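You operate a simulated robot arm through the tools that you are given. There is no shell and no other tool. Be economical: measure what you need, move in short steps, check, and stop when the job is done.

The job below is to be done with a simulated two-armed robot. You get a single attempt, and the scene is never put back.

JOB
Take the lid off the blue box on the top of the duplicator lid and lay it down there.

It is judged by the outcome, as a careful person would: the job done as asked, and still so three seconds after it is handed in. It fails if anything else is knocked over, pushed out of place, dropped, spilled or broken. Lids that push on must go on centred and level and be pressed home; caps that screw on are set level and turned clockwise until they are tight.

ROBOT AND FRAMES
Two 7-joint arms with two-finger parallel grippers on one trunk, on a base that drives. Base frame: it is fixed to the floor where the robot stands at the start and does not move with it; the origin is under the middle of the robot, x ahead of it, y to its left, z up; the surface under the hand at the start is at about z = 0.945. Readings come in m, rad, newtons and seconds.
The left shoulder is at the start at [0.064, 0.182, 1.137], the right one opposite. With the tool pointing down near the work surface each hand reaches from about 0.28 to 0.74 m from the robot's upright axis, wherever it stands, measured 20 degrees to its own side. Payload 3.91 kg a hand.
The TCP of each hand is the grasp point between the finger pads, 0.03 m short of the fingertips. In the tool frame z runs along the fingers and y along their closing line. Largest opening 0.11 m; finger width 0.02, thickness 0.01; the body of the gripper, 0.048 by 0.112 m, starts 0.055 m behind the TCP.
Orientation is told as [roll, pitch, yaw] about the base's x, y, z axes, in that order, counted from this pose: with the fingers straight down and closing along the base's y, the tool's x points along the base's -x, its y along +y and its z along -z.

CONTROLS
- The arms move only by the tool jog_arm. It takes "left_increments", "right_increments" or both (then of equal length, played together; a hand with none holds still); each is a list of rows, each a list of 3 entries, a list of its own where there are three numbers: the shift along the tool's x, y, z in m, then the turn, a rotation vector about the tool's x, y, z in degrees, then the finger opening in m, from 0 to 0.11. In form: [[[x, y, z], [wx, wy, wz], claw], ...]. A call has 1 to 20 rows; each row shifts and turns the commanded pose from where the row before left it, along the tool's axes as they then stand. Each row takes 0.2 s and may step no farther than 0.05 m and 0.15 rad from the row before; otherwise, or with a gripper value out of range, the whole call is refused. Where a pose cannot be reached the arm comes as near as it can. A force on the tool above 40 N (or 10 N above the force at the start of the call, whichever is more), or a blocked arm, ends the call early, and 0.2 s more pass. The fingers move at their own pace (about 0.072 m/s each) and stop on an object; they squeeze with about 26 N. The grip force told is the motor's: it shows also when the fingers shut on nothing. Time passes only in rows, and 0.2 s behind the last, so rows that do not move let the fingers close. It gives the time, the measured TCP pose, the force on the tool (base axes), the opening and the grip force at its end, in the units of the frame above (readings bear some noise), with the torque about the TCP (base axes, N m) and any sound that the robot's microphone picked up.
- Cameras (640 x 400 px; columns grow to the right, rows downward): "scene" is now at [0.2062, -0.0112, 1.3605]; the picture's right is [-0.12, -0.99, 0.00], its down [-0.22, 0.03, -0.97] and it looks along [0.97, -0.11, -0.23] (base axes); focal length 222 px, centre (320, 200). "left" rides on the left gripper at [0.073, -0.017, -0.103] in its tool frame; the picture's right is [0.23, 0.97, 0.00], its down [-0.76, 0.18, -0.62] and it looks along [-0.61, 0.14, 0.78] (tool axes); focal length 222 px, centre (320, 200). "right" rides on the right gripper at [0.072, 0.017, -0.103] in its tool frame; the picture's right is [-0.23, 0.97, 0.00], its down [-0.76, -0.18, -0.62] and it looks along [-0.61, -0.14, 0.78] (tool axes); focal length 222 px, centre (320, 200).
- snapshot(camera): a new picture of that camera. The clock stands still meanwhile.
- slide_trunk(by): slides the trunk up (or, below 0, down) by that many m; the arms and the scene camera ride with it, the base frame stays. It gives what a move gives, with no picture.
- steer(legs): drives the robot by 1 to 6 legs, each [ahead, left, turn to the left] in m, m and rad, along the robot's own axes; the way and the turn of a leg run together, so that a leg with both is an arc; at most 1.5 m and 3.142 rad a leg. The arms and the cameras ride along, it lands a little off, and it stops where it bumps. It gives what a move gives.
- pan_tilt(pan, tilt): turns the head with the scene camera to pan (to the left, within 1.396 rad either way) and tilt (down, from -0.506 to 1.204), counted from straight ahead of the robot. It gives what a move gives.
- locate(camera, pixels): for up to 12 pixels [column, row] of the newest picture of that camera ("zoom" is the newest enlarged one), the place [x, y, z] in the base frame of the surface seen there, good to about 0.002 m. The clock stands still meanwhile.
- inspect(camera, box): a new picture of the part [left, top, right, bottom] of that camera's present view, enlarged. The clock stands still meanwhile.
- finish_job(): hands the job in; it is judged then, once.

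Go step by step. Measure first, check grasps and placings, and put right what went wrong. The budget is 80 turns and 58 pictures, counting those below and the enlarged ones. Unless the task says otherwise, let go and move clear before handing in, and close with one line.

The tools are called by a JSON object that holds its "api" and its "payload". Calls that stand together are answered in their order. jog_arm: Moves the arms, as the interface text tells. Its arguments: {"type":"object","properties":{"left_increments":{"type":"array"},"right_increments":{"type":"array"}},"required":[]} The other tools are called the same way: slide_trunk (by) slides the trunk up or down; steer (legs) drives the base; pan_tilt (pan, tilt) turns the head that bears the scene camera; snapshot (camera) takes a picture; locate (camera, pixels) gives the place of the surface under pixels of a picture; inspect (camera, box) takes an enlarged picture of a part of a camera's view; finish_job () hands the job in.

At the start:

```text
time: 0.0
left_tcp_pos: [0.3471, 0.1144, 1.2872]
left_tool_rot: [-0.001, 0.0, 0.003]
left_ft_force: [-0.2, 0.1, -0.1]
left_torque: [-0.01, 0.01, -0.01]
left_grip_width: 0.11
left_gripper_force: 0.1
right_tcp_pos: [0.3297, -0.1587, 1.259]
right_tool_rot: [0.001, 0.001, 0.001]
right_ft_force: [0.3, 0.7, -0.6]
right_torque: [-0.04, -0.01, 0.0]
right_grip_width: 0.1101
right_gripper_force: 0.0
trunk travel left (down, up): [-0.4, 0.114]
robot x, y, heading: [-0.0023, -0.0033, -0.001]
head pan, tilt: [-0.115, 0.229]
```

scene: 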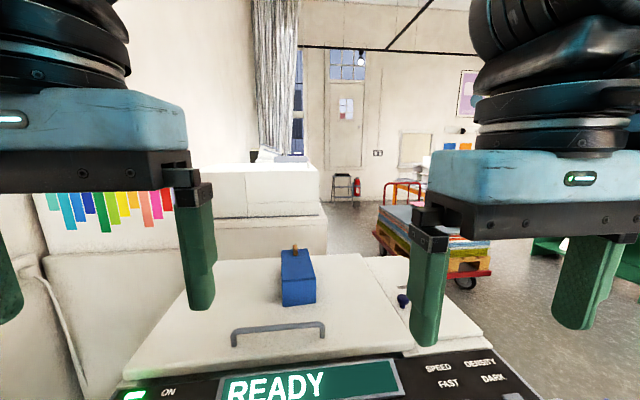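
right: 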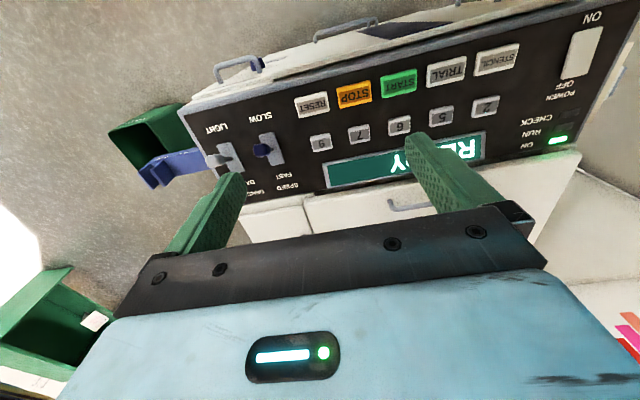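
left: 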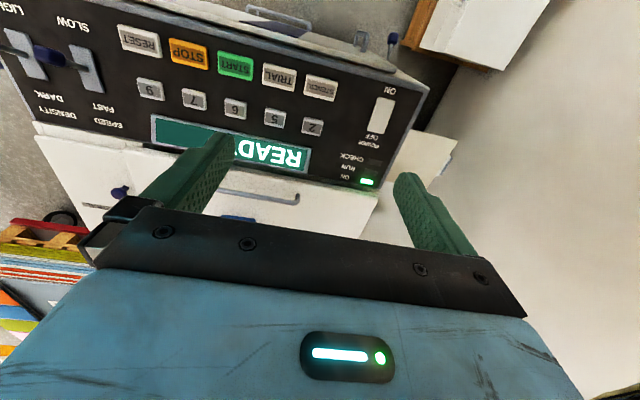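

The scene picture shows the blue box at about (298, 277) with a small knob at (295, 247) on the white duplicator lid. I'll enlarge it.

{"api": "inspect", "payload": {"camera": "scene", "box": [240, 230, 360, 305]}}

{"api": "locate", "payload": {"camera": "scene", "pixels": [[296, 247], [296, 262], [283, 282], [315, 279], [284, 303], [316, 300], [308, 252], [280, 250], [240, 290], [350, 290], [234, 340], [320, 325]]}}

```text
5.33 times, centred on (300, 268) of scene
```

zoom: 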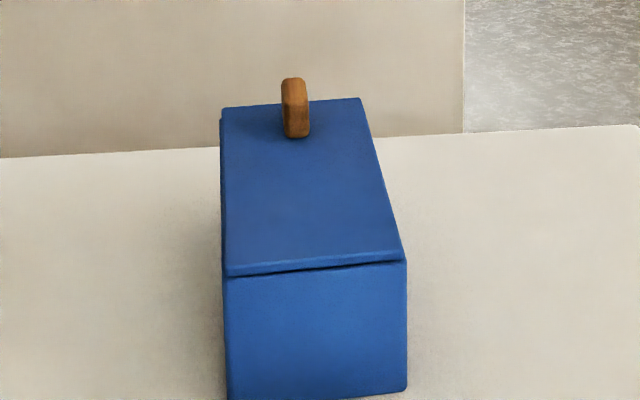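

```text
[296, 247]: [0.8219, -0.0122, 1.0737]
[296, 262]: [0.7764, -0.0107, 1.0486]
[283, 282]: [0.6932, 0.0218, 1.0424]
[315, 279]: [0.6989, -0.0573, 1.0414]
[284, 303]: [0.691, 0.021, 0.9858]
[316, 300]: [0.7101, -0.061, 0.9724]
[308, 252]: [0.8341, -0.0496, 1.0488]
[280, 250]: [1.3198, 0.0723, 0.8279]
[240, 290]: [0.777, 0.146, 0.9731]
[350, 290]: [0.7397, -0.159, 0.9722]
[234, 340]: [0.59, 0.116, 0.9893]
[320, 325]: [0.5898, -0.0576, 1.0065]
```

The box is about 0.08 wide and 0.15 long, with its wooden grip near the far end. I'll measure the knob, the corners, the seam and the free lid area.

{"api": "locate", "payload": {"camera": "zoom", "pixels": [[293, 82], [287, 108], [302, 110], [297, 134], [227, 112], [358, 102], [228, 268], [402, 252], [232, 290], [405, 275], [235, 385], [400, 380]]}}

{"api": "locate", "payload": {"camera": "scene", "pixels": [[210, 260], [355, 256], [140, 355], [400, 345], [370, 258], [484, 342], [403, 298], [230, 262], [200, 370], [405, 258], [320, 322], [235, 328]]}}

{"api": "pan_tilt", "payload": {"pan": 0.0, "tilt": 0.7}}

{"api": "snapshot", "payload": {"camera": "scene"}}

```text
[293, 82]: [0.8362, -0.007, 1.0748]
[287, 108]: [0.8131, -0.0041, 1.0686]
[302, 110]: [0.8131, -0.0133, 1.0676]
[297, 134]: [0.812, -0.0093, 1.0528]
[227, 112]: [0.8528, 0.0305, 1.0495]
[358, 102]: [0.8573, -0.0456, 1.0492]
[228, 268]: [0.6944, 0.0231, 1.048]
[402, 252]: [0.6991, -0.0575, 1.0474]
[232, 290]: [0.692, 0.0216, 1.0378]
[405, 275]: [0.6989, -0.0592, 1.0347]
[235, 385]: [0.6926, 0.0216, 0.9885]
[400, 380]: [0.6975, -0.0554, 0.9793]
```

```text
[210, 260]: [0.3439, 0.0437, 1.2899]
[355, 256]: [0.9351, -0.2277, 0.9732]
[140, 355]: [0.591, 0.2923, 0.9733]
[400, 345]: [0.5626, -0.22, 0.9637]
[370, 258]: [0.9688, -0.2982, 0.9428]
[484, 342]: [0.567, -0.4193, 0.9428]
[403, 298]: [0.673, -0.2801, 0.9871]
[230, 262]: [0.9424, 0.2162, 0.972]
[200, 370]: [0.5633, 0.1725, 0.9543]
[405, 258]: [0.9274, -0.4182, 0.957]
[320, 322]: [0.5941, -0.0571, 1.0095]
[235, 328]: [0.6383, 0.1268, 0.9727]
```

```text
time: 0.9
left_tcp_pos: [0.3493, 0.1146, 1.2847]
left_tool_rot: [0.0, 0.0, 0.004]
left_ft_force: [18.4, 12.1, -24.7]
left_torque: [-1.05, -0.26, -0.96]
left_grip_width: 0.1099
left_gripper_force: 0.0
right_tcp_pos: [0.3296, -0.1587, 1.2591]
right_tool_rot: [0.001, 0.001, -0.001]
right_ft_force: [-0.5, 0.1, -0.4]
right_torque: [-0.02, -0.01, 0.04]
right_grip_width: 0.11
right_gripper_force: 0.1
trunk travel left (down, up): [-0.4, 0.114]
robot x, y, heading: [-0.0002, 0.0001, -0.002]
head pan, tilt: [0.0, 0.7]
```

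```text
53 pictures are left
```

scene: 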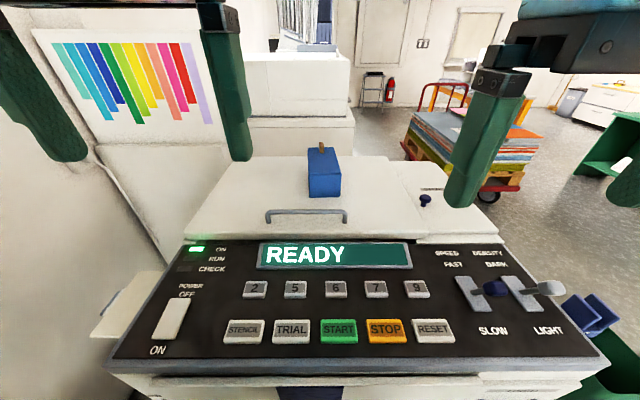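

The left hand reads about 32 N after the head turned, which may mean it is touching something. I'll let time pass to check it, and measure how close the machine front and the left cabinet are.

{"api": "jog_arm", "payload": {"left_increments": [[[0, 0, 0], [0, 0, 0], 0.11]]}}

{"api": "locate", "payload": {"camera": "scene", "pixels": [[340, 365], [340, 385], [120, 330], [60, 250], [130, 200], [100, 90], [180, 160], [40, 330], [240, 140], [330, 390], [15, 100], [300, 60]]}}

{"api": "snapshot", "payload": {"camera": "left"}}

```text
time: 1.3
left_tcp_pos: [0.3493, 0.115, 1.2857]
left_tool_rot: [0.0, -0.001, 0.003]
left_ft_force: [24.9, 16.1, -26.8]
left_torque: [-1.42, 0.35, -1.2]
left_grip_width: 0.1101
left_gripper_force: 0.0
right_tcp_pos: [0.3298, -0.1583, 1.2595]
right_tool_rot: [-0.001, 0.0, 0.001]
right_ft_force: [3.8, 1.0, -0.2]
right_torque: [-0.06, 0.3, -0.12]
right_grip_width: 0.1102
right_gripper_force: 0.1
trunk travel left (down, up): [-0.4, 0.114]
robot x, y, heading: [0.004, 0.0017, 0.0]
head pan, tilt: [0.0, 0.7]
```

```text
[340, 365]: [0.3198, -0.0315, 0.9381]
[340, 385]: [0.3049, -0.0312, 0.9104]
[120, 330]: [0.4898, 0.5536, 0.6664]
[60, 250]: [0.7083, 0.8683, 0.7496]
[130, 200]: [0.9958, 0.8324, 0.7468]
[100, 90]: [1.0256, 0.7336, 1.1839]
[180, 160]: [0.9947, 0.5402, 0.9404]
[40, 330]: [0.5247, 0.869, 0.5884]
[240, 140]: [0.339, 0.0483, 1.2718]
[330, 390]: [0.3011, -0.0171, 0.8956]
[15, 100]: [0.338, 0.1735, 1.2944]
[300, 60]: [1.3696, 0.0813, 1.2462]
```

```text
52 pictures are left
```

left: 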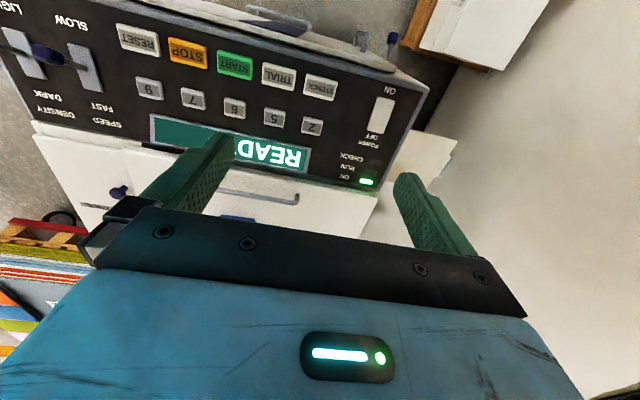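

The contact persists, probably head against the left arm. I'll move the left hand forward and outward to free it, then look down at the room ahead of the base.

{"api": "jog_arm", "payload": {"left_increments": [[[-0.03, 0.02, 0], [0, 0, 0], 0.11], [[-0.03, 0.02, 0], [0, 0, 0], 0.11], [[-0.02, 0.02, 0], [0, 0, 0], 0.11]]}}

{"api": "pan_tilt", "payload": {"pan": 0.0, "tilt": 1.2}}

{"api": "snapshot", "payload": {"camera": "scene"}}

```text
time: 2.1
left_tcp_pos: [0.4265, 0.1747, 1.2879]
left_tool_rot: [-0.002, -0.002, -0.002]
left_ft_force: [-0.1, 0.6, 0.5]
left_torque: [-0.03, -0.01, 0.04]
left_grip_width: 0.11
left_gripper_force: 0.1
right_tcp_pos: [0.3288, -0.1582, 1.2591]
right_tool_rot: [-0.001, 0.001, 0.0]
right_ft_force: [0.5, 0.1, 0.9]
right_torque: [-0.01, 0.01, 0.0]
right_grip_width: 0.1102
right_gripper_force: 0.0
trunk travel left (down, up): [-0.4, 0.114]
robot x, y, heading: [-0.0003, -0.0012, 0.0]
head pan, tilt: [0.0, 0.7]
```

```text
time: 3.0
left_tcp_pos: [0.4258, 0.1747, 1.2887]
left_tool_rot: [-0.001, 0.0, 0.002]
left_ft_force: [-0.9, 0.5, -0.2]
left_torque: [-0.01, -0.01, 0.0]
left_grip_width: 0.11
left_gripper_force: 0.0
right_tcp_pos: [0.3299, -0.1574, 1.2588]
right_tool_rot: [0.002, 0.005, -0.003]
right_ft_force: [0.4, 0.3, -0.8]
right_torque: [-0.02, 0.01, 0.0]
right_grip_width: 0.1101
right_gripper_force: 0.0
trunk travel left (down, up): [-0.4, 0.114]
robot x, y, heading: [-0.0011, 0.0002, 0.002]
head pan, tilt: [0.0, 1.201]
```

```text
51 pictures are left
```

scene: 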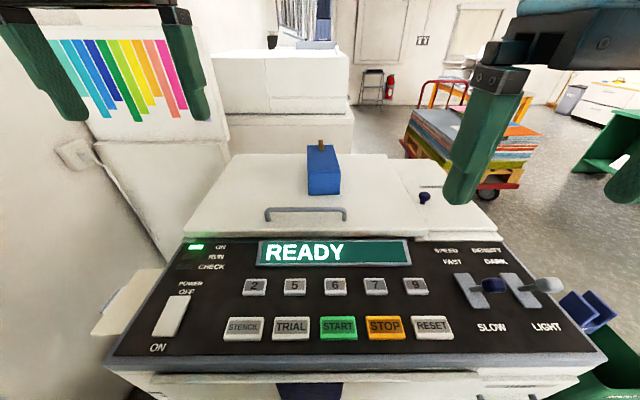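

The hand is free now, though the picture did not change with the tilt. I'll check the location readings against the earlier ones and drive ahead a little.

{"api": "locate", "payload": {"camera": "scene", "pixels": [[321, 147], [310, 171], [338, 170], [340, 370], [330, 395], [140, 380], [225, 180], [390, 160]]}}

{"api": "steer", "payload": {"legs": [[0.06, 0, 0]]}}

```text
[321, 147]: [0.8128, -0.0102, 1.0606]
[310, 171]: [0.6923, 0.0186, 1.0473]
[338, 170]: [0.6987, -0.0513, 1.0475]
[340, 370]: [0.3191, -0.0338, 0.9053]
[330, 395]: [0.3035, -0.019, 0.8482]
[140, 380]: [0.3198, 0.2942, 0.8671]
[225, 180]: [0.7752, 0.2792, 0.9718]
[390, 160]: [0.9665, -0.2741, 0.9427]
```

```text
time: 4.0
left_tcp_pos: [0.4729, 0.1747, 1.286]
left_tool_rot: [0.001, 0.005, 0.002]
left_ft_force: [0.8, -0.3, -0.4]
left_torque: [0.0, 0.04, -0.03]
left_grip_width: 0.1101
left_gripper_force: 0.1
right_tcp_pos: [0.3762, -0.1584, 1.257]
right_tool_rot: [-0.003, 0.01, -0.001]
right_ft_force: [0.8, -0.3, 0.7]
right_torque: [-0.02, 0.04, 0.03]
right_grip_width: 0.1098
right_gripper_force: 0.0
trunk travel left (down, up): [-0.4, 0.114]
robot x, y, heading: [0.0415, -0.0008, -0.0]
head pan, tilt: [0.0, 1.201]
```

It advanced 0.042 of 0.06 with a slight tilt, so it probably bumped. I'll check whether it has settled.

{"api": "jog_arm", "payload": {"left_increments": [[[0, 0, 0], [0, 0, 0], 0.11]]}}

{"api": "snapshot", "payload": {"camera": "scene"}}

```text
time: 4.4
left_tcp_pos: [0.4692, 0.1745, 1.2857]
left_tool_rot: [0.001, 0.004, 0.002]
left_ft_force: [-0.1, 0.4, -0.1]
left_torque: [0.04, 0.04, -0.03]
left_grip_width: 0.1102
left_gripper_force: 0.1
right_tcp_pos: [0.3739, -0.1597, 1.2561]
right_tool_rot: [-0.001, 0.013, -0.002]
right_ft_force: [0.9, 0.5, 0.3]
right_torque: [0.01, 0.05, -0.02]
right_grip_width: 0.1097
right_gripper_force: 0.0
trunk travel left (down, up): [-0.4, 0.114]
robot x, y, heading: [0.0409, -0.0022, 0.001]
head pan, tilt: [0.0, 1.201]
```

```text
50 pictures are left
```

scene: 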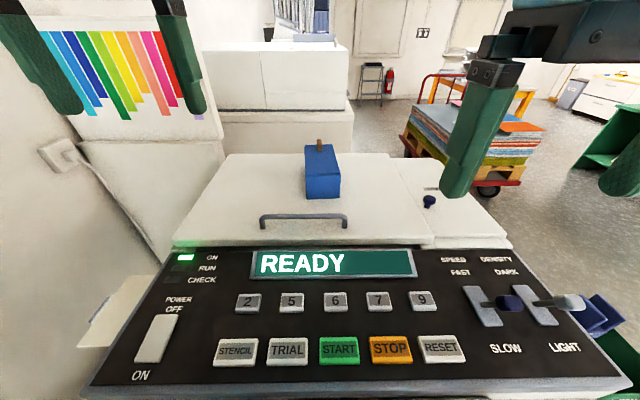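

The base bumped at x ≈ 0.04. I'll back off a centimetre and raise the trunk. The knob is then about 0.79 from the axis, so I'll tilt the left tool forward about 40° to reach it.

{"api": "steer", "payload": {"legs": [[-0.012, 0, 0]]}}

{"api": "slide_trunk", "payload": {"by": 0.09}}

{"api": "jog_arm", "payload": {"left_increments": [[[0, 0, 0], [0, 0, -3.4], 0.06], [[0, 0, 0], [0, -8, 0], 0.06], [[0, 0, 0], [0, -8, 0], 0.06], [[0, 0, 0], [0, -8, 0], 0.06], [[0, 0, 0], [0, -8, 0], 0.06], [[0, 0, 0], [0, -8, 0], 0.06]]}}

```text
time: 5.2
left_tcp_pos: [0.459, 0.1737, 1.2861]
left_tool_rot: [0.0, 0.002, 0.002]
left_ft_force: [-0.1, 0.8, -1.1]
left_torque: [0.01, -0.02, -0.05]
left_grip_width: 0.11
left_gripper_force: 0.0
right_tcp_pos: [0.3611, -0.1586, 1.2565]
right_tool_rot: [-0.002, 0.008, -0.004]
right_ft_force: [0.1, -0.4, 0.5]
right_torque: [-0.02, 0.03, -0.02]
right_grip_width: 0.1098
right_gripper_force: 0.1
trunk travel left (down, up): [-0.4, 0.114]
robot x, y, heading: [0.0307, 0.0, 0.002]
head pan, tilt: [0.0, 1.201]
```

```text
time: 6.0
left_tcp_pos: [0.4476, 0.1744, 1.3559]
left_tool_rot: [-0.001, -0.021, 0.0]
left_ft_force: [0.3, 0.8, -0.1]
left_torque: [-0.03, 0.0, -0.01]
left_grip_width: 0.1099
left_gripper_force: 0.0
right_tcp_pos: [0.3565, -0.1597, 1.3171]
right_tool_rot: [-0.014, -0.015, -0.01]
right_ft_force: [12.1, 0.3, -44.4]
right_torque: [-0.42, -2.17, -0.18]
right_grip_width: 0.1101
right_gripper_force: 0.1
trunk travel left (down, up): [-0.457, 0.057]
robot x, y, heading: [0.0329, 0.0018, 0.003]
head pan, tilt: [0.0, 1.201]
stopped: the force on the tool passed its limit at 54 N (the readings are from after the stop); the commanded pose is now the measured one
```

```text
time: 7.3
left_tcp_pos: [0.4526, 0.1771, 1.3529]
left_tool_rot: [-0.01, -0.616, 0.079]
left_ft_force: [-0.2, 0.0, 0.1]
left_torque: [-0.02, 0.0, 0.01]
left_grip_width: 0.0595
left_gripper_force: 0.0
right_tcp_pos: [0.3612, -0.159, 1.3133]
right_tool_rot: [-0.019, -0.012, -0.017]
right_ft_force: [11.4, 1.4, -45.8]
right_torque: [-0.62, -2.42, -0.25]
right_grip_width: 0.1099
right_gripper_force: 0.1
trunk travel left (down, up): [-0.457, 0.057]
robot x, y, heading: [0.0321, 0.0016, -0.002]
head pan, tilt: [0.0, 1.201]
stopped in row 6 (right hand): the force on the tool passed its limit at 74 N (the readings are from after the stop); the commanded pose is now the measured one
```

The right hand is being pressed down by something, likely the robot's own head or arm. I'll move it down, outward and forward.

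{"api": "jog_arm", "payload": {"right_increments": [[[0, 0, 0.03], [0, 0, 0], 0.11], [[-0.02, -0.03, 0.02], [0, 0, 0], 0.11], [[-0.03, -0.03, 0], [0, 0, 0], 0.11], [[-0.03, -0.03, 0], [0, 0, 0], 0.11]]}}

{"api": "snapshot", "payload": {"camera": "scene"}}

```text
time: 8.3
left_tcp_pos: [0.4529, 0.1745, 1.3532]
left_tool_rot: [-0.01, -0.616, 0.076]
left_ft_force: [0.8, -1.4, -0.3]
left_torque: [0.05, -0.05, 0.01]
left_grip_width: 0.0599
left_gripper_force: 0.1
right_tcp_pos: [0.4403, -0.2537, 1.2697]
right_tool_rot: [-0.012, -0.014, -0.014]
right_ft_force: [0.3, 0.1, -0.6]
right_torque: [0.0, -0.01, 0.0]
right_grip_width: 0.11
right_gripper_force: 0.0
trunk travel left (down, up): [-0.457, 0.057]
robot x, y, heading: [0.0271, 0.0023, 0.004]
head pan, tilt: [0.0, 1.201]
```

```text
49 pictures are left
```

scene: 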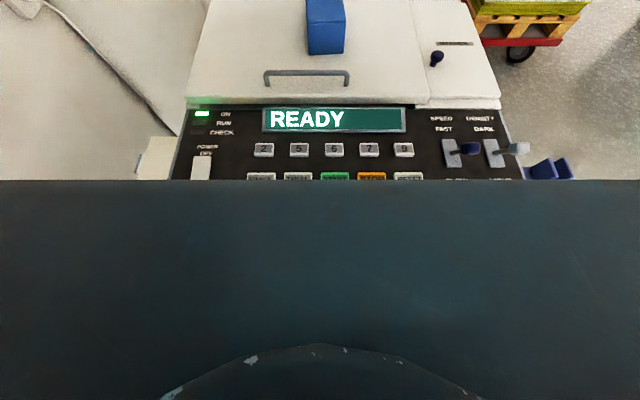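

The head is now free and really tilted. I'll set its tilt to 0.55 and move the left hand to a standoff near (0.75, -0.01, 1.17), behind and above the knob.

{"api": "jog_arm", "payload": {"left_increments": [[[-0.015, -0.0258, 0.038], [0, 0, 0], 0.06], [[-0.015, -0.0258, 0.038], [0, 0, 0], 0.06], [[-0.015, -0.0258, 0.038], [0, 0, 0], 0.06], [[-0.015, -0.0258, 0.038], [0, 0, 0], 0.06], [[-0.015, -0.0258, 0.038], [0, 0, 0], 0.06], [[-0.015, -0.0258, 0.038], [0, 0, 0], 0.06], [[-0.015, -0.0258, 0.038], [0, 0, 0], 0.06], [[-0.015, -0.0258, 0.038], [0, 0, 0], 0.06]]}}

{"api": "pan_tilt", "payload": {"pan": 0.0, "tilt": 0.55}}

{"api": "snapshot", "payload": {"camera": "scene"}}

{"api": "snapshot", "payload": {"camera": "left"}}

```text
time: 10.1
left_tcp_pos: [0.7422, -0.011, 1.1733]
left_tool_rot: [-0.006, -0.617, 0.073]
left_ft_force: [-0.3, -1.0, -0.2]
left_torque: [-0.02, 0.01, 0.04]
left_grip_width: 0.0598
left_gripper_force: 0.0
right_tcp_pos: [0.4396, -0.2544, 1.2692]
right_tool_rot: [-0.009, -0.013, -0.016]
right_ft_force: [0.7, -0.5, -0.1]
right_torque: [0.03, 0.04, 0.0]
right_grip_width: 0.11
right_gripper_force: 0.1
trunk travel left (down, up): [-0.457, 0.057]
robot x, y, heading: [0.0316, -0.0012, 0.003]
head pan, tilt: [0.0, 1.201]
```

```text
time: 11.1
left_tcp_pos: [0.7405, -0.0094, 1.175]
left_tool_rot: [-0.01, -0.615, 0.075]
left_ft_force: [0.3, -0.1, -0.1]
left_torque: [-0.03, 0.0, 0.02]
left_grip_width: 0.0602
left_gripper_force: 0.0
right_tcp_pos: [0.4384, -0.2524, 1.2679]
right_tool_rot: [-0.012, -0.016, -0.015]
right_ft_force: [0.8, -1.3, -0.5]
right_torque: [0.02, 0.0, -0.02]
right_grip_width: 0.11
right_gripper_force: 0.0
trunk travel left (down, up): [-0.457, 0.057]
robot x, y, heading: [0.0348, -0.0044, 0.003]
head pan, tilt: [0.0, 0.55]
```

```text
48 pictures are left
```

scene: 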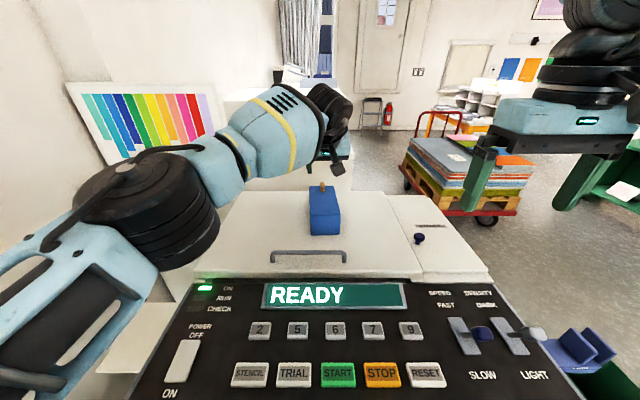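

```text
47 pictures are left
```

left: 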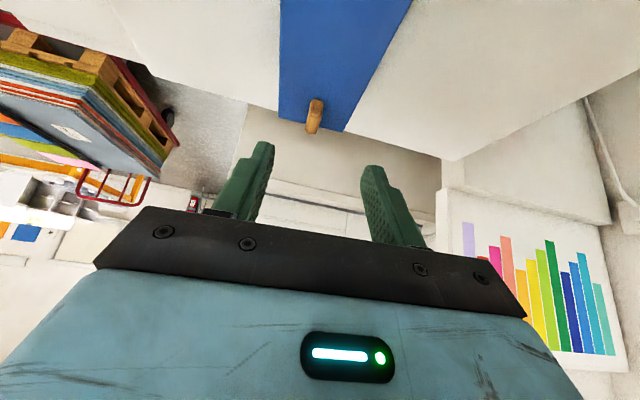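

In the left view the knob is at (315, 115). In the scene view the hand looks farther off than I expected, so I'll measure both.

{"api": "locate", "payload": {"camera": "scene", "pixels": [[322, 187], [322, 210], [311, 216], [340, 215], [338, 170], [340, 148], [335, 110], [260, 140], [300, 130]]}}

{"api": "locate", "payload": {"camera": "left", "pixels": [[315, 103], [312, 125], [318, 115], [282, 115], [343, 128], [300, 40], [240, 170], [380, 200], [350, 60]]}}

{"api": "inspect", "payload": {"camera": "scene", "box": [240, 80, 400, 240]}}

```text
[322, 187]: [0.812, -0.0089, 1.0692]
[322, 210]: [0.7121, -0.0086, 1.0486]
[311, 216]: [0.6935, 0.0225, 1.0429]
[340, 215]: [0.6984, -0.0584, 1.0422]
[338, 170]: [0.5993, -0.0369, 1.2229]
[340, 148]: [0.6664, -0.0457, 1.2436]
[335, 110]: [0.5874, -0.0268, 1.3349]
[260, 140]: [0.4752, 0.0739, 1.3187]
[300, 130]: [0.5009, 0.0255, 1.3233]
```

```text
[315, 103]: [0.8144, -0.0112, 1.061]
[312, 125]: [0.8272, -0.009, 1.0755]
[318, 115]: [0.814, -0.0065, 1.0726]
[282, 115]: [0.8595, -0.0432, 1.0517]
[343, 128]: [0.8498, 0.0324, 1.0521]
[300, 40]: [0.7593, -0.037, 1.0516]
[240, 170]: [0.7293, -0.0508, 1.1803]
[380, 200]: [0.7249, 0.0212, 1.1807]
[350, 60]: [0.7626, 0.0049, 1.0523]
```

```text
2.50 times, centred on (320, 160) of scene
```

zoom: 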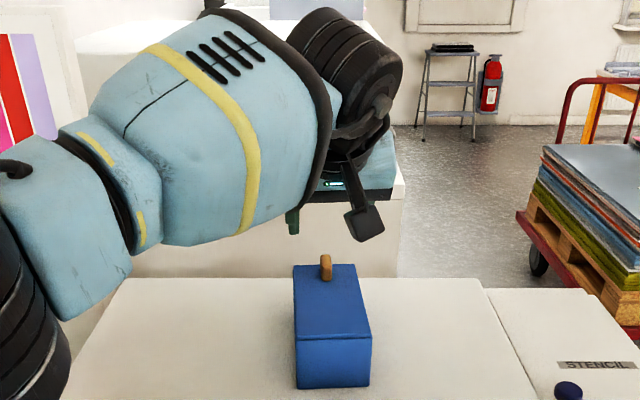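

All measures agree: the knob spans x 0.812–0.837, y ≈ -0.009, top 1.0755, above a lid surface of about 1.050. I'll advance along the fingers most of the way and check.

{"api": "jog_arm", "payload": {"left_increments": [[[-0.006, -0.005, 0.0], [0, 0, 0], 0.06], [[0, 0, 0.03], [0, 0, 0], 0.06], [[0, 0, 0.03], [0, 0, 0], 0.06], [[0, 0, 0.02], [0, 0, 0], 0.06]]}}

{"api": "snapshot", "payload": {"camera": "left"}}

```text
time: 12.1
left_tcp_pos: [0.7634, -0.0071, 1.1205]
left_tool_rot: [-0.009, -0.615, 0.072]
left_ft_force: [0.2, -0.7, -0.3]
left_torque: [-0.03, -0.01, 0.0]
left_grip_width: 0.06
left_gripper_force: 0.0
left hand out of reach, approached as far as the arm can: row 2, 3, 4
right_tcp_pos: [0.4389, -0.252, 1.2684]
right_tool_rot: [-0.012, -0.016, -0.016]
right_ft_force: [0.0, 0.0, 0.5]
right_torque: [0.0, -0.02, 0.01]
right_grip_width: 0.1099
right_gripper_force: 0.1
trunk travel left (down, up): [-0.457, 0.057]
robot x, y, heading: [0.0304, 0.0016, 0.001]
head pan, tilt: [0.0, 0.55]
```

```text
45 pictures are left
```

left: 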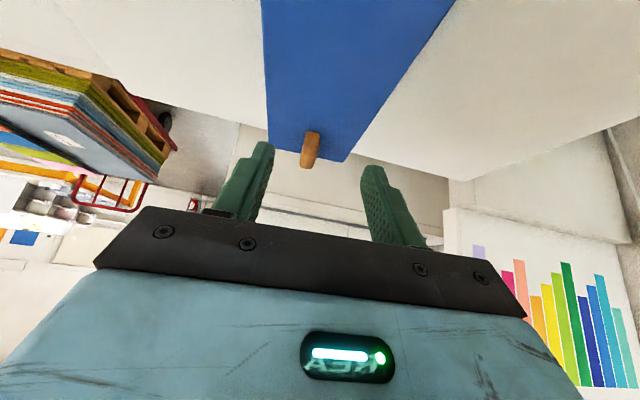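

The arm is out of reach, about 0.05 short. I'll retract, then turn the base right about 0.45 rad, which swings the left shoulder roughly 7 cm closer.

{"api": "jog_arm", "payload": {"left_increments": [[[0, 0, -0.04], [0, 0, 0], 0.06], [[0, 0, -0.04], [0, 0, 0], 0.06], [[0, 0, -0.04], [0, 0, 0], 0.06], [[0, 0, -0.04], [0, 0, 0], 0.06]]}}

{"api": "steer", "payload": {"legs": [[0, 0, -0.45]]}}

{"api": "snapshot", "payload": {"camera": "scene"}}

```text
time: 13.1
left_tcp_pos: [0.6711, -0.0126, 1.2514]
left_tool_rot: [-0.011, -0.618, 0.076]
left_ft_force: [-0.1, -0.6, -0.9]
left_torque: [0.0, -0.02, -0.02]
left_grip_width: 0.0602
left_gripper_force: 0.0
right_tcp_pos: [0.4372, -0.2529, 1.2699]
right_tool_rot: [-0.012, -0.016, -0.016]
right_ft_force: [-0.3, 0.2, 0.2]
right_torque: [0.02, -0.01, 0.03]
right_grip_width: 0.1102
right_gripper_force: 0.0
trunk travel left (down, up): [-0.457, 0.057]
robot x, y, heading: [0.0302, 0.0037, 0.003]
head pan, tilt: [0.0, 0.55]
```

```text
time: 14.8
left_tcp_pos: [0.6034, -0.2928, 1.2521]
left_tool_rot: [-0.011, -0.616, -0.375]
left_ft_force: [-0.6, 0.5, 0.1]
left_torque: [0.03, 0.03, 0.02]
left_grip_width: 0.0597
left_gripper_force: 0.0
right_tcp_pos: [0.2879, -0.4051, 1.2688]
right_tool_rot: [-0.013, -0.015, -0.465]
right_ft_force: [-0.3, -0.6, -1.2]
right_torque: [-0.01, 0.0, -0.01]
right_grip_width: 0.1099
right_gripper_force: 0.0
trunk travel left (down, up): [-0.457, 0.057]
robot x, y, heading: [0.0288, -0.0024, -0.451]
head pan, tilt: [0.0, 0.55]
```

```text
44 pictures are left
```

scene: 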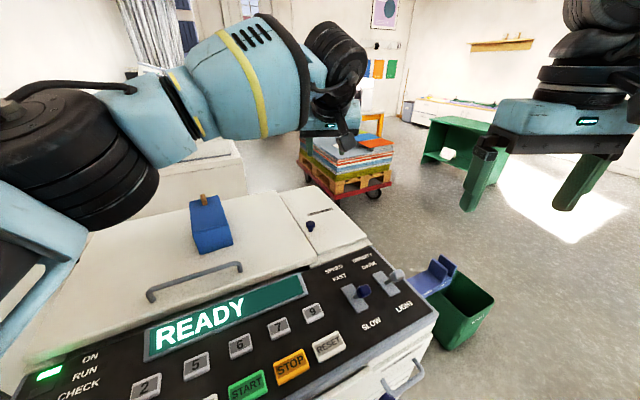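

The turn was clear, and the shoulder is now about 0.67 from the knob. I'll yaw the tool back to the box's alignment and bring it to the pre-grasp pose.

{"api": "jog_arm", "payload": {"left_increments": [[[0, 0, 0], [-3.6, 0, -5.1], 0.06], [[0, 0, 0], [-3.6, 0, -5.1], 0.06], [[0, 0, 0], [-3.6, 0, -5.1], 0.06], [[0, 0, 0], [-3.6, 0, -5.1], 0.06], [[-0.0132, 0.0385, 0.0228], [0, 0, 0], 0.06], [[-0.0132, 0.0385, 0.0228], [0, 0, 0], 0.06], [[-0.0132, 0.0385, 0.0228], [0, 0, 0], 0.06], [[-0.0132, 0.0385, 0.0228], [0, 0, 0], 0.06], [[-0.0132, 0.0385, 0.0228], [0, 0, 0], 0.06], [[-0.0132, 0.0385, 0.0228], [0, 0, 0], 0.06], [[-0.0132, 0.0385, 0.0228], [0, 0, 0], 0.06]]}}

```text
time: 17.2
left_tcp_pos: [0.7543, -0.0143, 1.173]
left_tool_rot: [-0.011, -0.613, 0.061]
left_ft_force: [-0.5, -0.7, -0.6]
left_torque: [0.01, 0.01, -0.04]
left_grip_width: 0.0597
left_gripper_force: 0.1
right_tcp_pos: [0.2896, -0.4043, 1.2681]
right_tool_rot: [-0.013, -0.015, -0.465]
right_ft_force: [-0.7, -0.3, 0.8]
right_torque: [-0.03, 0.02, 0.04]
right_grip_width: 0.11
right_gripper_force: 0.0
trunk travel left (down, up): [-0.457, 0.057]
robot x, y, heading: [0.0288, 0.0008, -0.45]
head pan, tilt: [0.0, 0.55]
```

The pose is as planned. I'll advance 0.08 along the fingers and look.

{"api": "jog_arm", "payload": {"left_increments": [[[0.0035, 0.0015, 0.02], [0, 0, 0], 0.06], [[0, 0, 0.03], [0, 0, 0], 0.06], [[0, 0, 0.03], [0, 0, 0], 0.06]]}}

{"api": "snapshot", "payload": {"camera": "left"}}

```text
time: 18.0
left_tcp_pos: [0.7978, -0.0116, 1.1042]
left_tool_rot: [-0.01, -0.613, 0.061]
left_ft_force: [-0.4, 0.6, 0.9]
left_torque: [0.0, 0.02, -0.01]
left_grip_width: 0.0601
left_gripper_force: 0.0
right_tcp_pos: [0.2877, -0.4062, 1.2693]
right_tool_rot: [-0.014, -0.014, -0.465]
right_ft_force: [0.0, 0.4, -0.4]
right_torque: [0.01, 0.02, -0.02]
right_grip_width: 0.1102
right_gripper_force: 0.1
trunk travel left (down, up): [-0.457, 0.057]
robot x, y, heading: [0.0262, 0.0047, -0.449]
head pan, tilt: [0.0, 0.55]
```

```text
43 pictures are left
```

left: 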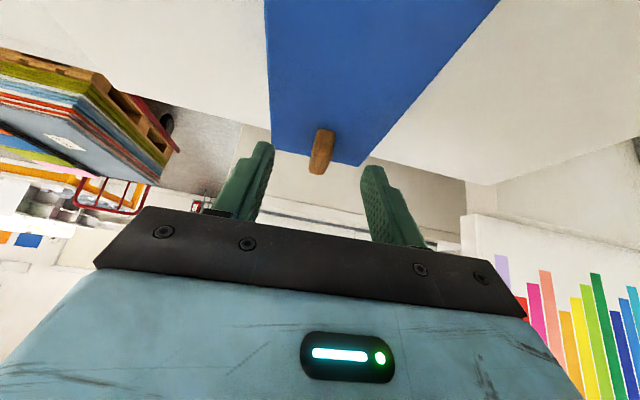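

The knob at (320, 150) is centred between the fingertips at about (262, 150) and (372, 175). I'll advance 0.022 more and close.

{"api": "jog_arm", "payload": {"left_increments": [[[0, 0.001, 0.012], [0, 0, 0], 0.06], [[0, 0, 0.011], [0, 0, 0], 0.06], [[0, 0, 0], [0, 0, 0], 0.04], [[0, 0, 0], [0, 0, 0], 0.02], [[0, 0, 0], [0, 0, 0], 0.0], [[0, 0, 0], [0, 0, 0], 0.0]]}}

{"api": "snapshot", "payload": {"camera": "left"}}

```text
time: 19.4
left_tcp_pos: [0.8114, -0.0098, 1.0843]
left_tool_rot: [-0.01, -0.613, 0.061]
left_ft_force: [0.0, 0.5, 0.4]
left_torque: [0.11, -0.05, 0.06]
left_grip_width: 0.0132
left_gripper_force: 25.9
right_tcp_pos: [0.2883, -0.4048, 1.2691]
right_tool_rot: [-0.013, -0.016, -0.465]
right_ft_force: [0.2, 0.2, 0.1]
right_torque: [0.0, 0.02, -0.02]
right_grip_width: 0.11
right_gripper_force: 0.0
trunk travel left (down, up): [-0.457, 0.057]
robot x, y, heading: [0.0348, -0.0003, -0.452]
head pan, tilt: [0.0, 0.55]
```

```text
42 pictures are left
```

left: 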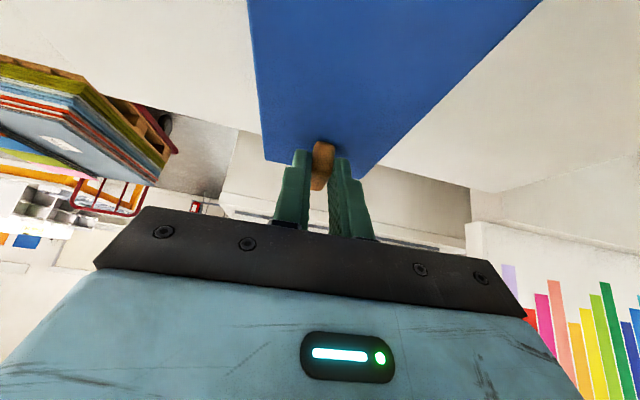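

The knob is gripped at 0.013 wide with 26 N. I'll lift straight up 8 mm slowly, watching the force.

{"api": "jog_arm", "payload": {"left_increments": [[[-0.00115, 0, -0.00163], [0, 0, 0], 0.0], [[-0.00115, 0, -0.00163], [0, 0, 0], 0.0], [[-0.00115, 0, -0.00163], [0, 0, 0], 0.0], [[-0.00115, 0, -0.00163], [0, 0, 0], 0.0]]}}

{"api": "inspect", "payload": {"camera": "scene", "box": [150, 170, 310, 270]}}

```text
time: 20.4
left_tcp_pos: [0.8112, -0.0094, 1.0922]
left_tool_rot: [-0.01, -0.612, 0.062]
left_ft_force: [-0.5, 0.8, -2.0]
left_torque: [0.04, -0.06, 0.01]
left_grip_width: 0.013
left_gripper_force: 26.0
right_tcp_pos: [0.2886, -0.406, 1.2679]
right_tool_rot: [-0.012, -0.017, -0.467]
right_ft_force: [0.3, -0.1, 0.0]
right_torque: [0.04, 0.0, 0.03]
right_grip_width: 0.11
right_gripper_force: 0.0
trunk travel left (down, up): [-0.457, 0.057]
robot x, y, heading: [0.0305, -0.0028, -0.45]
head pan, tilt: [0.0, 0.55]
```

```text
4.00 times, centred on (230, 220) of scene
```

zoom: 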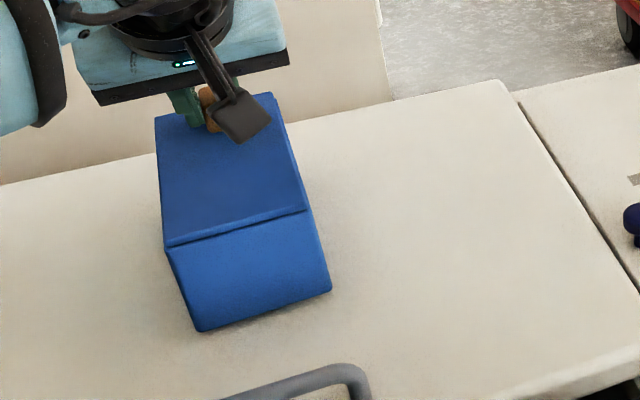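

The load is only 2 N, but it is unclear whether the lid rose level. I'll measure its corners, the seam and the box base.

{"api": "locate", "payload": {"camera": "zoom", "pixels": [[170, 238], [300, 206], [160, 145], [280, 120], [272, 97], [230, 180], [180, 255], [308, 222], [200, 322], [325, 285], [295, 175], [284, 135]]}}

{"api": "inspect", "payload": {"camera": "scene", "box": [180, 185, 244, 260]}}

```text
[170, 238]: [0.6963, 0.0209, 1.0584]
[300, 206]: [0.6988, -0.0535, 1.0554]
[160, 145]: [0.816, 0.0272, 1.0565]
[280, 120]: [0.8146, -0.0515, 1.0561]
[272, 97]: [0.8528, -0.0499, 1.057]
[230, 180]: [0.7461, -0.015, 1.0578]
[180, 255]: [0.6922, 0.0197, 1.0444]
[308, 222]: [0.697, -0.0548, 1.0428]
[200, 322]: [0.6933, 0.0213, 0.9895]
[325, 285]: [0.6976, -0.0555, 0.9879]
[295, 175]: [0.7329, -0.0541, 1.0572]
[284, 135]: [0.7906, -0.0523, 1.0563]
```

```text
5.33 times, centred on (212, 222) of scene
```

zoom: 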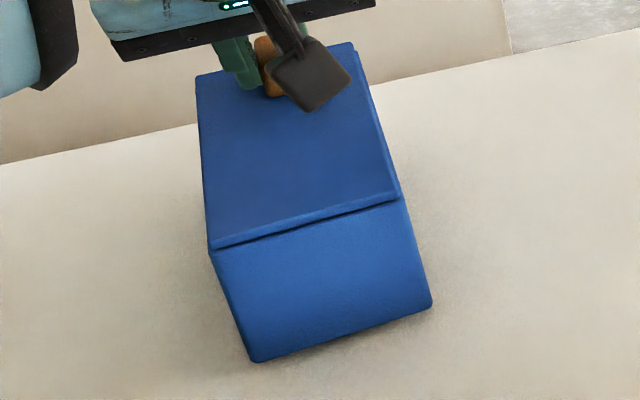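

The whole lid top rose level to about 1.057 (all corners within 2 mm). I'll lift 4 cm more slowly and check that the box stays down.

{"api": "jog_arm", "payload": {"left_increments": [[[-0.0029, 0, -0.0041], [0, 0, 0], 0.0], [[-0.0029, 0, -0.0041], [0, 0, 0], 0.0], [[-0.0029, 0, -0.0041], [0, 0, 0], 0.0], [[-0.0029, 0, -0.0041], [0, 0, 0], 0.0], [[-0.0029, 0, -0.0041], [0, 0, 0], 0.0], [[-0.0029, 0, -0.0041], [0, 0, 0], 0.0], [[-0.0029, 0, -0.0041], [0, 0, 0], 0.0], [[-0.0029, 0, -0.0041], [0, 0, 0], 0.0]]}}

{"api": "inspect", "payload": {"camera": "scene", "box": [150, 160, 310, 260]}}

```text
time: 22.2
left_tcp_pos: [0.8112, -0.0105, 1.1333]
left_tool_rot: [-0.009, -0.613, 0.061]
left_ft_force: [-0.7, 0.4, -1.5]
left_torque: [0.0, -0.08, 0.0]
left_grip_width: 0.0129
left_gripper_force: 26.5
right_tcp_pos: [0.2881, -0.4059, 1.2681]
right_tool_rot: [-0.013, -0.015, -0.466]
right_ft_force: [-0.8, 0.0, 0.1]
right_torque: [0.01, 0.01, -0.02]
right_grip_width: 0.1101
right_gripper_force: 0.0
trunk travel left (down, up): [-0.457, 0.057]
robot x, y, heading: [0.0307, -0.0045, -0.449]
head pan, tilt: [0.0, 0.55]
```

```text
4.00 times, centred on (230, 210) of scene
```

zoom: 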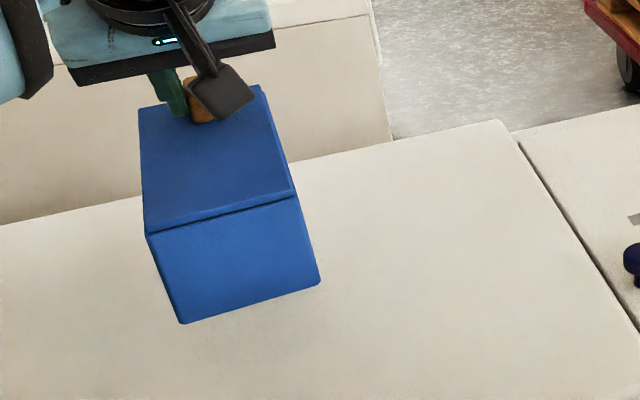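

The whole box came up with the lid, so the lid is held, either sliding or tight. I'll set it back down exactly where it was.

{"api": "jog_arm", "payload": {"left_increments": [[[0.0029, 0, 0.0041], [0, 0, 0], 0.0], [[0.0029, 0, 0.0041], [0, 0, 0], 0.0], [[0.0029, 0, 0.0041], [0, 0, 0], 0.0], [[0.0029, 0, 0.0041], [0, 0, 0], 0.0], [[0.0029, 0, 0.0041], [0, 0, 0], 0.0], [[0.0029, 0, 0.0041], [0, 0, 0], 0.0], [[0.0029, 0, 0.0041], [0, 0, 0], 0.0], [[0.0029, 0, 0.0041], [0, 0, 0], 0.0], [[0.0023, 0, 0.0033], [0, 0, 0], 0.0], [[0.0017, 0, 0.0024], [0, 0, 0], 0.0], [[0, 0, 0], [0, 0, 0], 0.0]]}}

{"api": "inspect", "payload": {"camera": "scene", "box": [180, 185, 244, 260]}}

{"api": "snapshot", "payload": {"camera": "left"}}

```text
time: 24.6
left_tcp_pos: [0.811, -0.0118, 1.0859]
left_tool_rot: [-0.01, -0.614, 0.06]
left_ft_force: [0.1, 0.0, -1.7]
left_torque: [-0.01, -0.07, 0.01]
left_grip_width: 0.0131
left_gripper_force: 26.5
right_tcp_pos: [0.2881, -0.4051, 1.2689]
right_tool_rot: [-0.013, -0.015, -0.467]
right_ft_force: [-0.9, 0.1, 0.0]
right_torque: [0.02, -0.03, 0.03]
right_grip_width: 0.1099
right_gripper_force: 0.0
trunk travel left (down, up): [-0.457, 0.057]
robot x, y, heading: [0.0275, 0.0013, -0.451]
head pan, tilt: [0.0, 0.55]
```

```text
5.33 times, centred on (212, 222) of scene
```

zoom: 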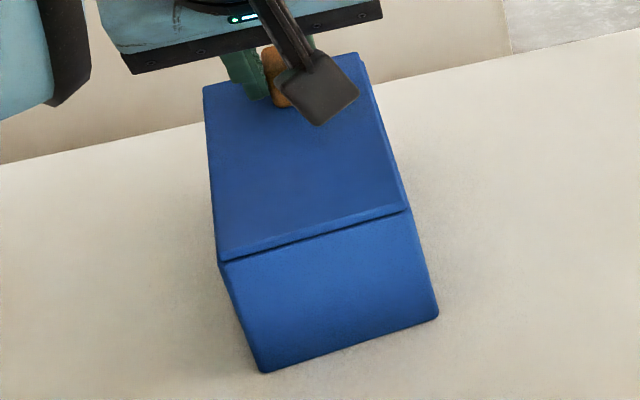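

```text
37 pictures are left
```

left: 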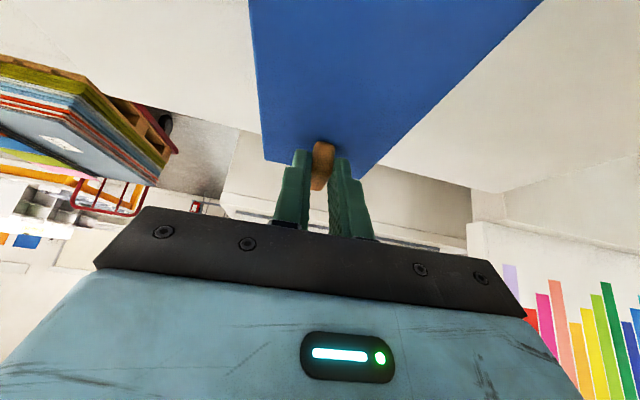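

The hand still bears about 1.7 N, so I'll lower it 2 mm more. Then I'll look closely at the seam for how the lid is held.

{"api": "jog_arm", "payload": {"left_increments": [[[0.0006, 0, 0.0008], [0, 0, 0], 0.0], [[0.0006, 0, 0.0008], [0, 0, 0], 0.0], [[0, 0, 0], [0, 0, 0], 0.0]]}}

{"api": "inspect", "payload": {"camera": "scene", "box": [198, 190, 238, 238]}}

```text
time: 25.4
left_tcp_pos: [0.8121, -0.0109, 1.0847]
left_tool_rot: [-0.013, -0.616, 0.062]
left_ft_force: [5.5, -2.6, 9.6]
left_torque: [0.04, 0.56, 0.11]
left_grip_width: 0.0129
left_gripper_force: 25.8
right_tcp_pos: [0.2881, -0.4067, 1.2681]
right_tool_rot: [-0.013, -0.016, -0.465]
right_ft_force: [0.5, 0.1, 0.1]
right_torque: [0.0, 0.02, 0.01]
right_grip_width: 0.1102
right_gripper_force: 0.1
trunk travel left (down, up): [-0.457, 0.057]
robot x, y, heading: [0.0308, -0.0005, -0.449]
head pan, tilt: [0.0, 0.55]
```

```text
8.33 times, centred on (218, 214) of scene
```

zoom: 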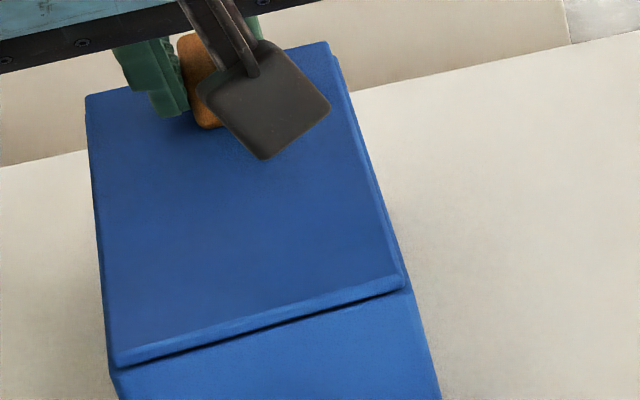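

The box rests again. The lid is an 8 mm plate, slightly narrower than the box, with no visible clip. I'll relax the vertical load and try a small slide toward the robot.

{"api": "jog_arm", "payload": {"left_increments": [[[-0.0003, 0, -0.0005], [0, 0, 0], 0.0], [[0.0033, 0, -0.0023], [0, 0, 0], 0.0], [[0.0033, 0, -0.0023], [0, 0, 0], 0.0], [[0.0033, 0, -0.0023], [0, 0, 0], 0.0]]}}

{"api": "inspect", "payload": {"camera": "scene", "box": [180, 185, 244, 260]}}

```text
time: 26.4
left_tcp_pos: [0.7988, -0.0118, 1.0857]
left_tool_rot: [-0.009, -0.613, 0.062]
left_ft_force: [3.2, -0.1, 6.6]
left_torque: [0.11, -0.32, 0.01]
left_grip_width: 0.0131
left_gripper_force: 25.8
right_tcp_pos: [0.2871, -0.406, 1.2693]
right_tool_rot: [-0.012, -0.015, -0.468]
right_ft_force: [-0.2, -0.2, -0.4]
right_torque: [0.02, -0.01, 0.02]
right_grip_width: 0.1103
right_gripper_force: 0.0
trunk travel left (down, up): [-0.457, 0.057]
robot x, y, heading: [0.027, -0.0019, -0.452]
head pan, tilt: [0.0, 0.55]
```

```text
5.33 times, centred on (212, 222) of scene
```

zoom: 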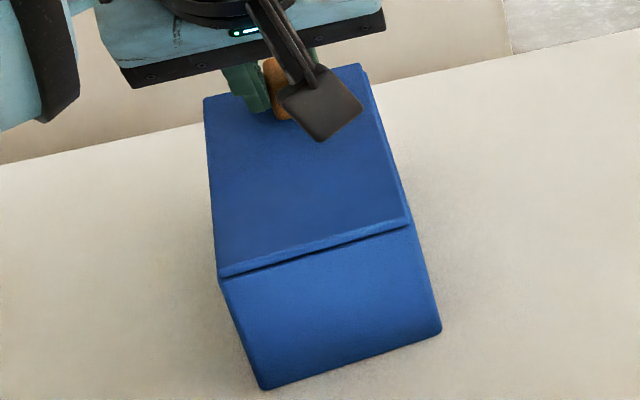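

The box moved along with the lid, so it doesn't slide this way under friction. Pushing back 12 mm tests the other direction and restores the position.

{"api": "jog_arm", "payload": {"left_increments": [[[-0.0033, 0, 0.0023], [0, 0, 0], 0.0], [[-0.0033, 0, 0.0023], [0, 0, 0], 0.0], [[-0.0036, 0, 0.0025], [0, 0, 0], 0.0]]}}

{"api": "inspect", "payload": {"camera": "scene", "box": [180, 185, 244, 260]}}

```text
time: 27.2
left_tcp_pos: [0.8108, -0.0116, 1.085]
left_tool_rot: [-0.009, -0.612, 0.062]
left_ft_force: [-2.0, -0.6, 5.2]
left_torque: [0.01, 0.05, 0.04]
left_grip_width: 0.013
left_gripper_force: 25.9
right_tcp_pos: [0.2876, -0.4061, 1.2691]
right_tool_rot: [-0.011, -0.016, -0.466]
right_ft_force: [0.6, 0.0, 0.3]
right_torque: [-0.04, -0.05, -0.02]
right_grip_width: 0.1103
right_gripper_force: 0.1
trunk travel left (down, up): [-0.457, 0.057]
robot x, y, heading: [0.0301, 0.0001, -0.457]
head pan, tilt: [0.0, 0.55]
```

```text
5.33 times, centred on (212, 222) of scene
```

zoom: 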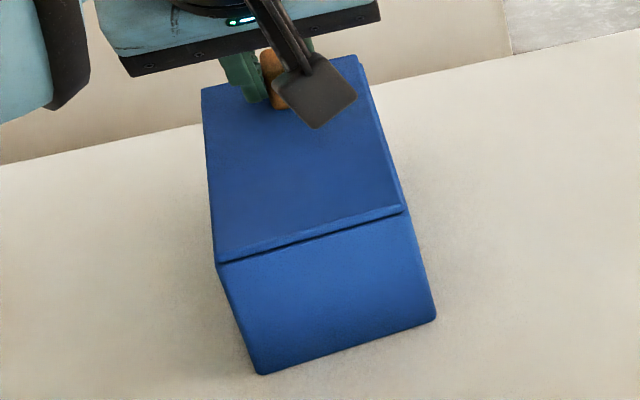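

The box again followed, so the lid must be pulled while the other hand holds the box. I'll release, back off along the fingers, turn the base square and plan for two hands.

{"api": "jog_arm", "payload": {"left_increments": [[[0, 0, 0], [0, 0, 0], 0.03], [[0, 0, 0], [0, 0, 0], 0.06], [[0, 0, -0.03], [0, 0, 0], 0.06], [[0, 0, -0.04], [0, 0, 0], 0.06], [[0, 0, -0.04], [0, 0, 0], 0.06]]}}

{"api": "snapshot", "payload": {"camera": "left"}}

{"api": "inspect", "payload": {"camera": "scene", "box": [180, 180, 244, 220]}}

```text
time: 28.4
left_tcp_pos: [0.748, -0.0168, 1.1742]
left_tool_rot: [-0.013, -0.613, 0.062]
left_ft_force: [-0.8, -0.5, -0.4]
left_torque: [-0.03, -0.04, 0.01]
left_grip_width: 0.06
left_gripper_force: 0.0
right_tcp_pos: [0.2873, -0.407, 1.2687]
right_tool_rot: [-0.011, -0.016, -0.465]
right_ft_force: [0.5, -0.6, -0.5]
right_torque: [0.04, 0.01, 0.03]
right_grip_width: 0.1101
right_gripper_force: 0.0
trunk travel left (down, up): [-0.457, 0.057]
robot x, y, heading: [0.0298, -0.0031, -0.454]
head pan, tilt: [0.0, 0.55]
```

```text
33 pictures are left
```

left: 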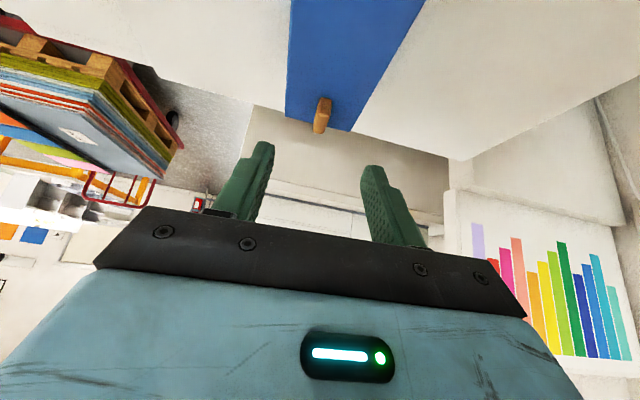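

```text
10.00 times, centred on (212, 200) of scene
```

zoom: 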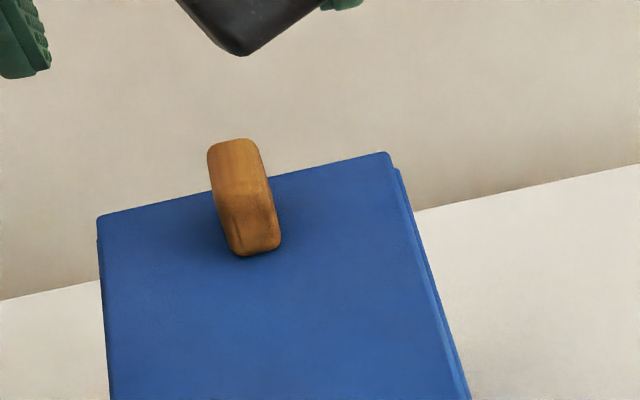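

The knob and lid edges show no latch. To learn how the lid is seated I'll view its left flank and the far end, with the left camera turned to look across the box.

{"api": "jog_arm", "payload": {"left_increments": [[[0, 0.045, -0.01], [0, 0, 0], 0.06], [[0, 0.045, 0], [0, 0, 0], 0.06], [[0, 0.045, 0], [0, 0, 0], 0.06], [[0, 0.045, 0], [0, 0, 0], 0.06], [[0, 0.045, 0], [0, 0, 0], 0.06], [[0, 0, 0], [4.6, 0, 6.5], 0.06], [[0, 0, 0], [4.6, 0, 6.5], 0.06], [[0, 0, 0], [4.6, 0, 6.5], 0.06], [[0, 0, 0], [4.6, 0, 6.5], 0.06], [[0, 0, 0], [4.6, 0, 6.5], 0.06], [[0, 0, 0], [4.6, 0, 6.5], 0.06], [[0, 0, 0], [4.6, 0, 6.5], 0.06], [[0, 0, 0], [4.6, 0, 6.5], 0.06], [[0, 0, 0], [4.6, 0, 6.5], 0.06], [[0, 0, 0], [4.6, 0, 6.5], 0.06], [[0, 0, 0], [4.6, 0, 6.5], 0.06]]}}

{"api": "snapshot", "payload": {"camera": "left"}}

```text
time: 31.8
left_tcp_pos: [0.659, 0.1716, 1.167]
left_tool_rot: [-0.003, -0.62, -0.808]
left_ft_force: [-0.8, 0.3, -0.2]
left_torque: [0.02, -0.02, 0.0]
left_grip_width: 0.0599
left_gripper_force: 0.1
left hand out of reach, approached as far as the arm can: row 10, 11, 12, 13, 14, 15, 16
right_tcp_pos: [0.2886, -0.4053, 1.2691]
right_tool_rot: [-0.012, -0.015, -0.467]
right_ft_force: [0.0, 0.5, -0.7]
right_torque: [0.0, 0.05, -0.02]
right_grip_width: 0.1098
right_gripper_force: 0.1
trunk travel left (down, up): [-0.457, 0.057]
robot x, y, heading: [0.0289, 0.0001, -0.451]
head pan, tilt: [0.0, 0.55]
```

```text
31 pictures are left
```

left: 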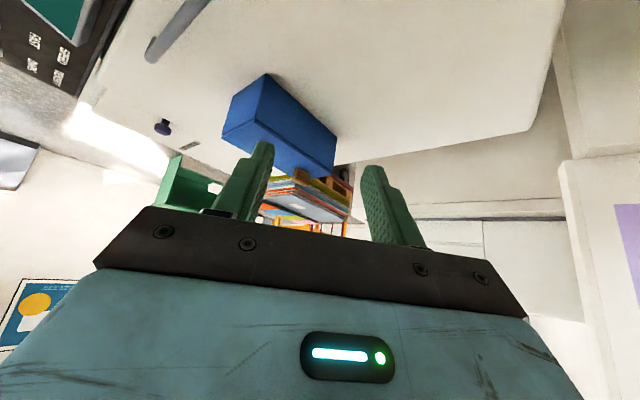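

{"api": "inspect", "payload": {"camera": "left", "box": [200, 60, 360, 190]}}

```text
3.08 times, centred on (280, 125) of left
```

zoom: 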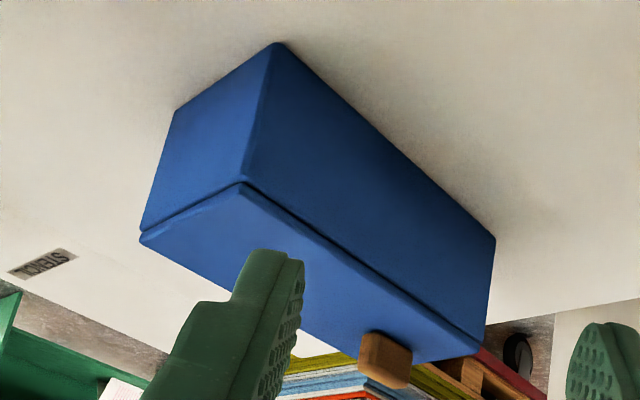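

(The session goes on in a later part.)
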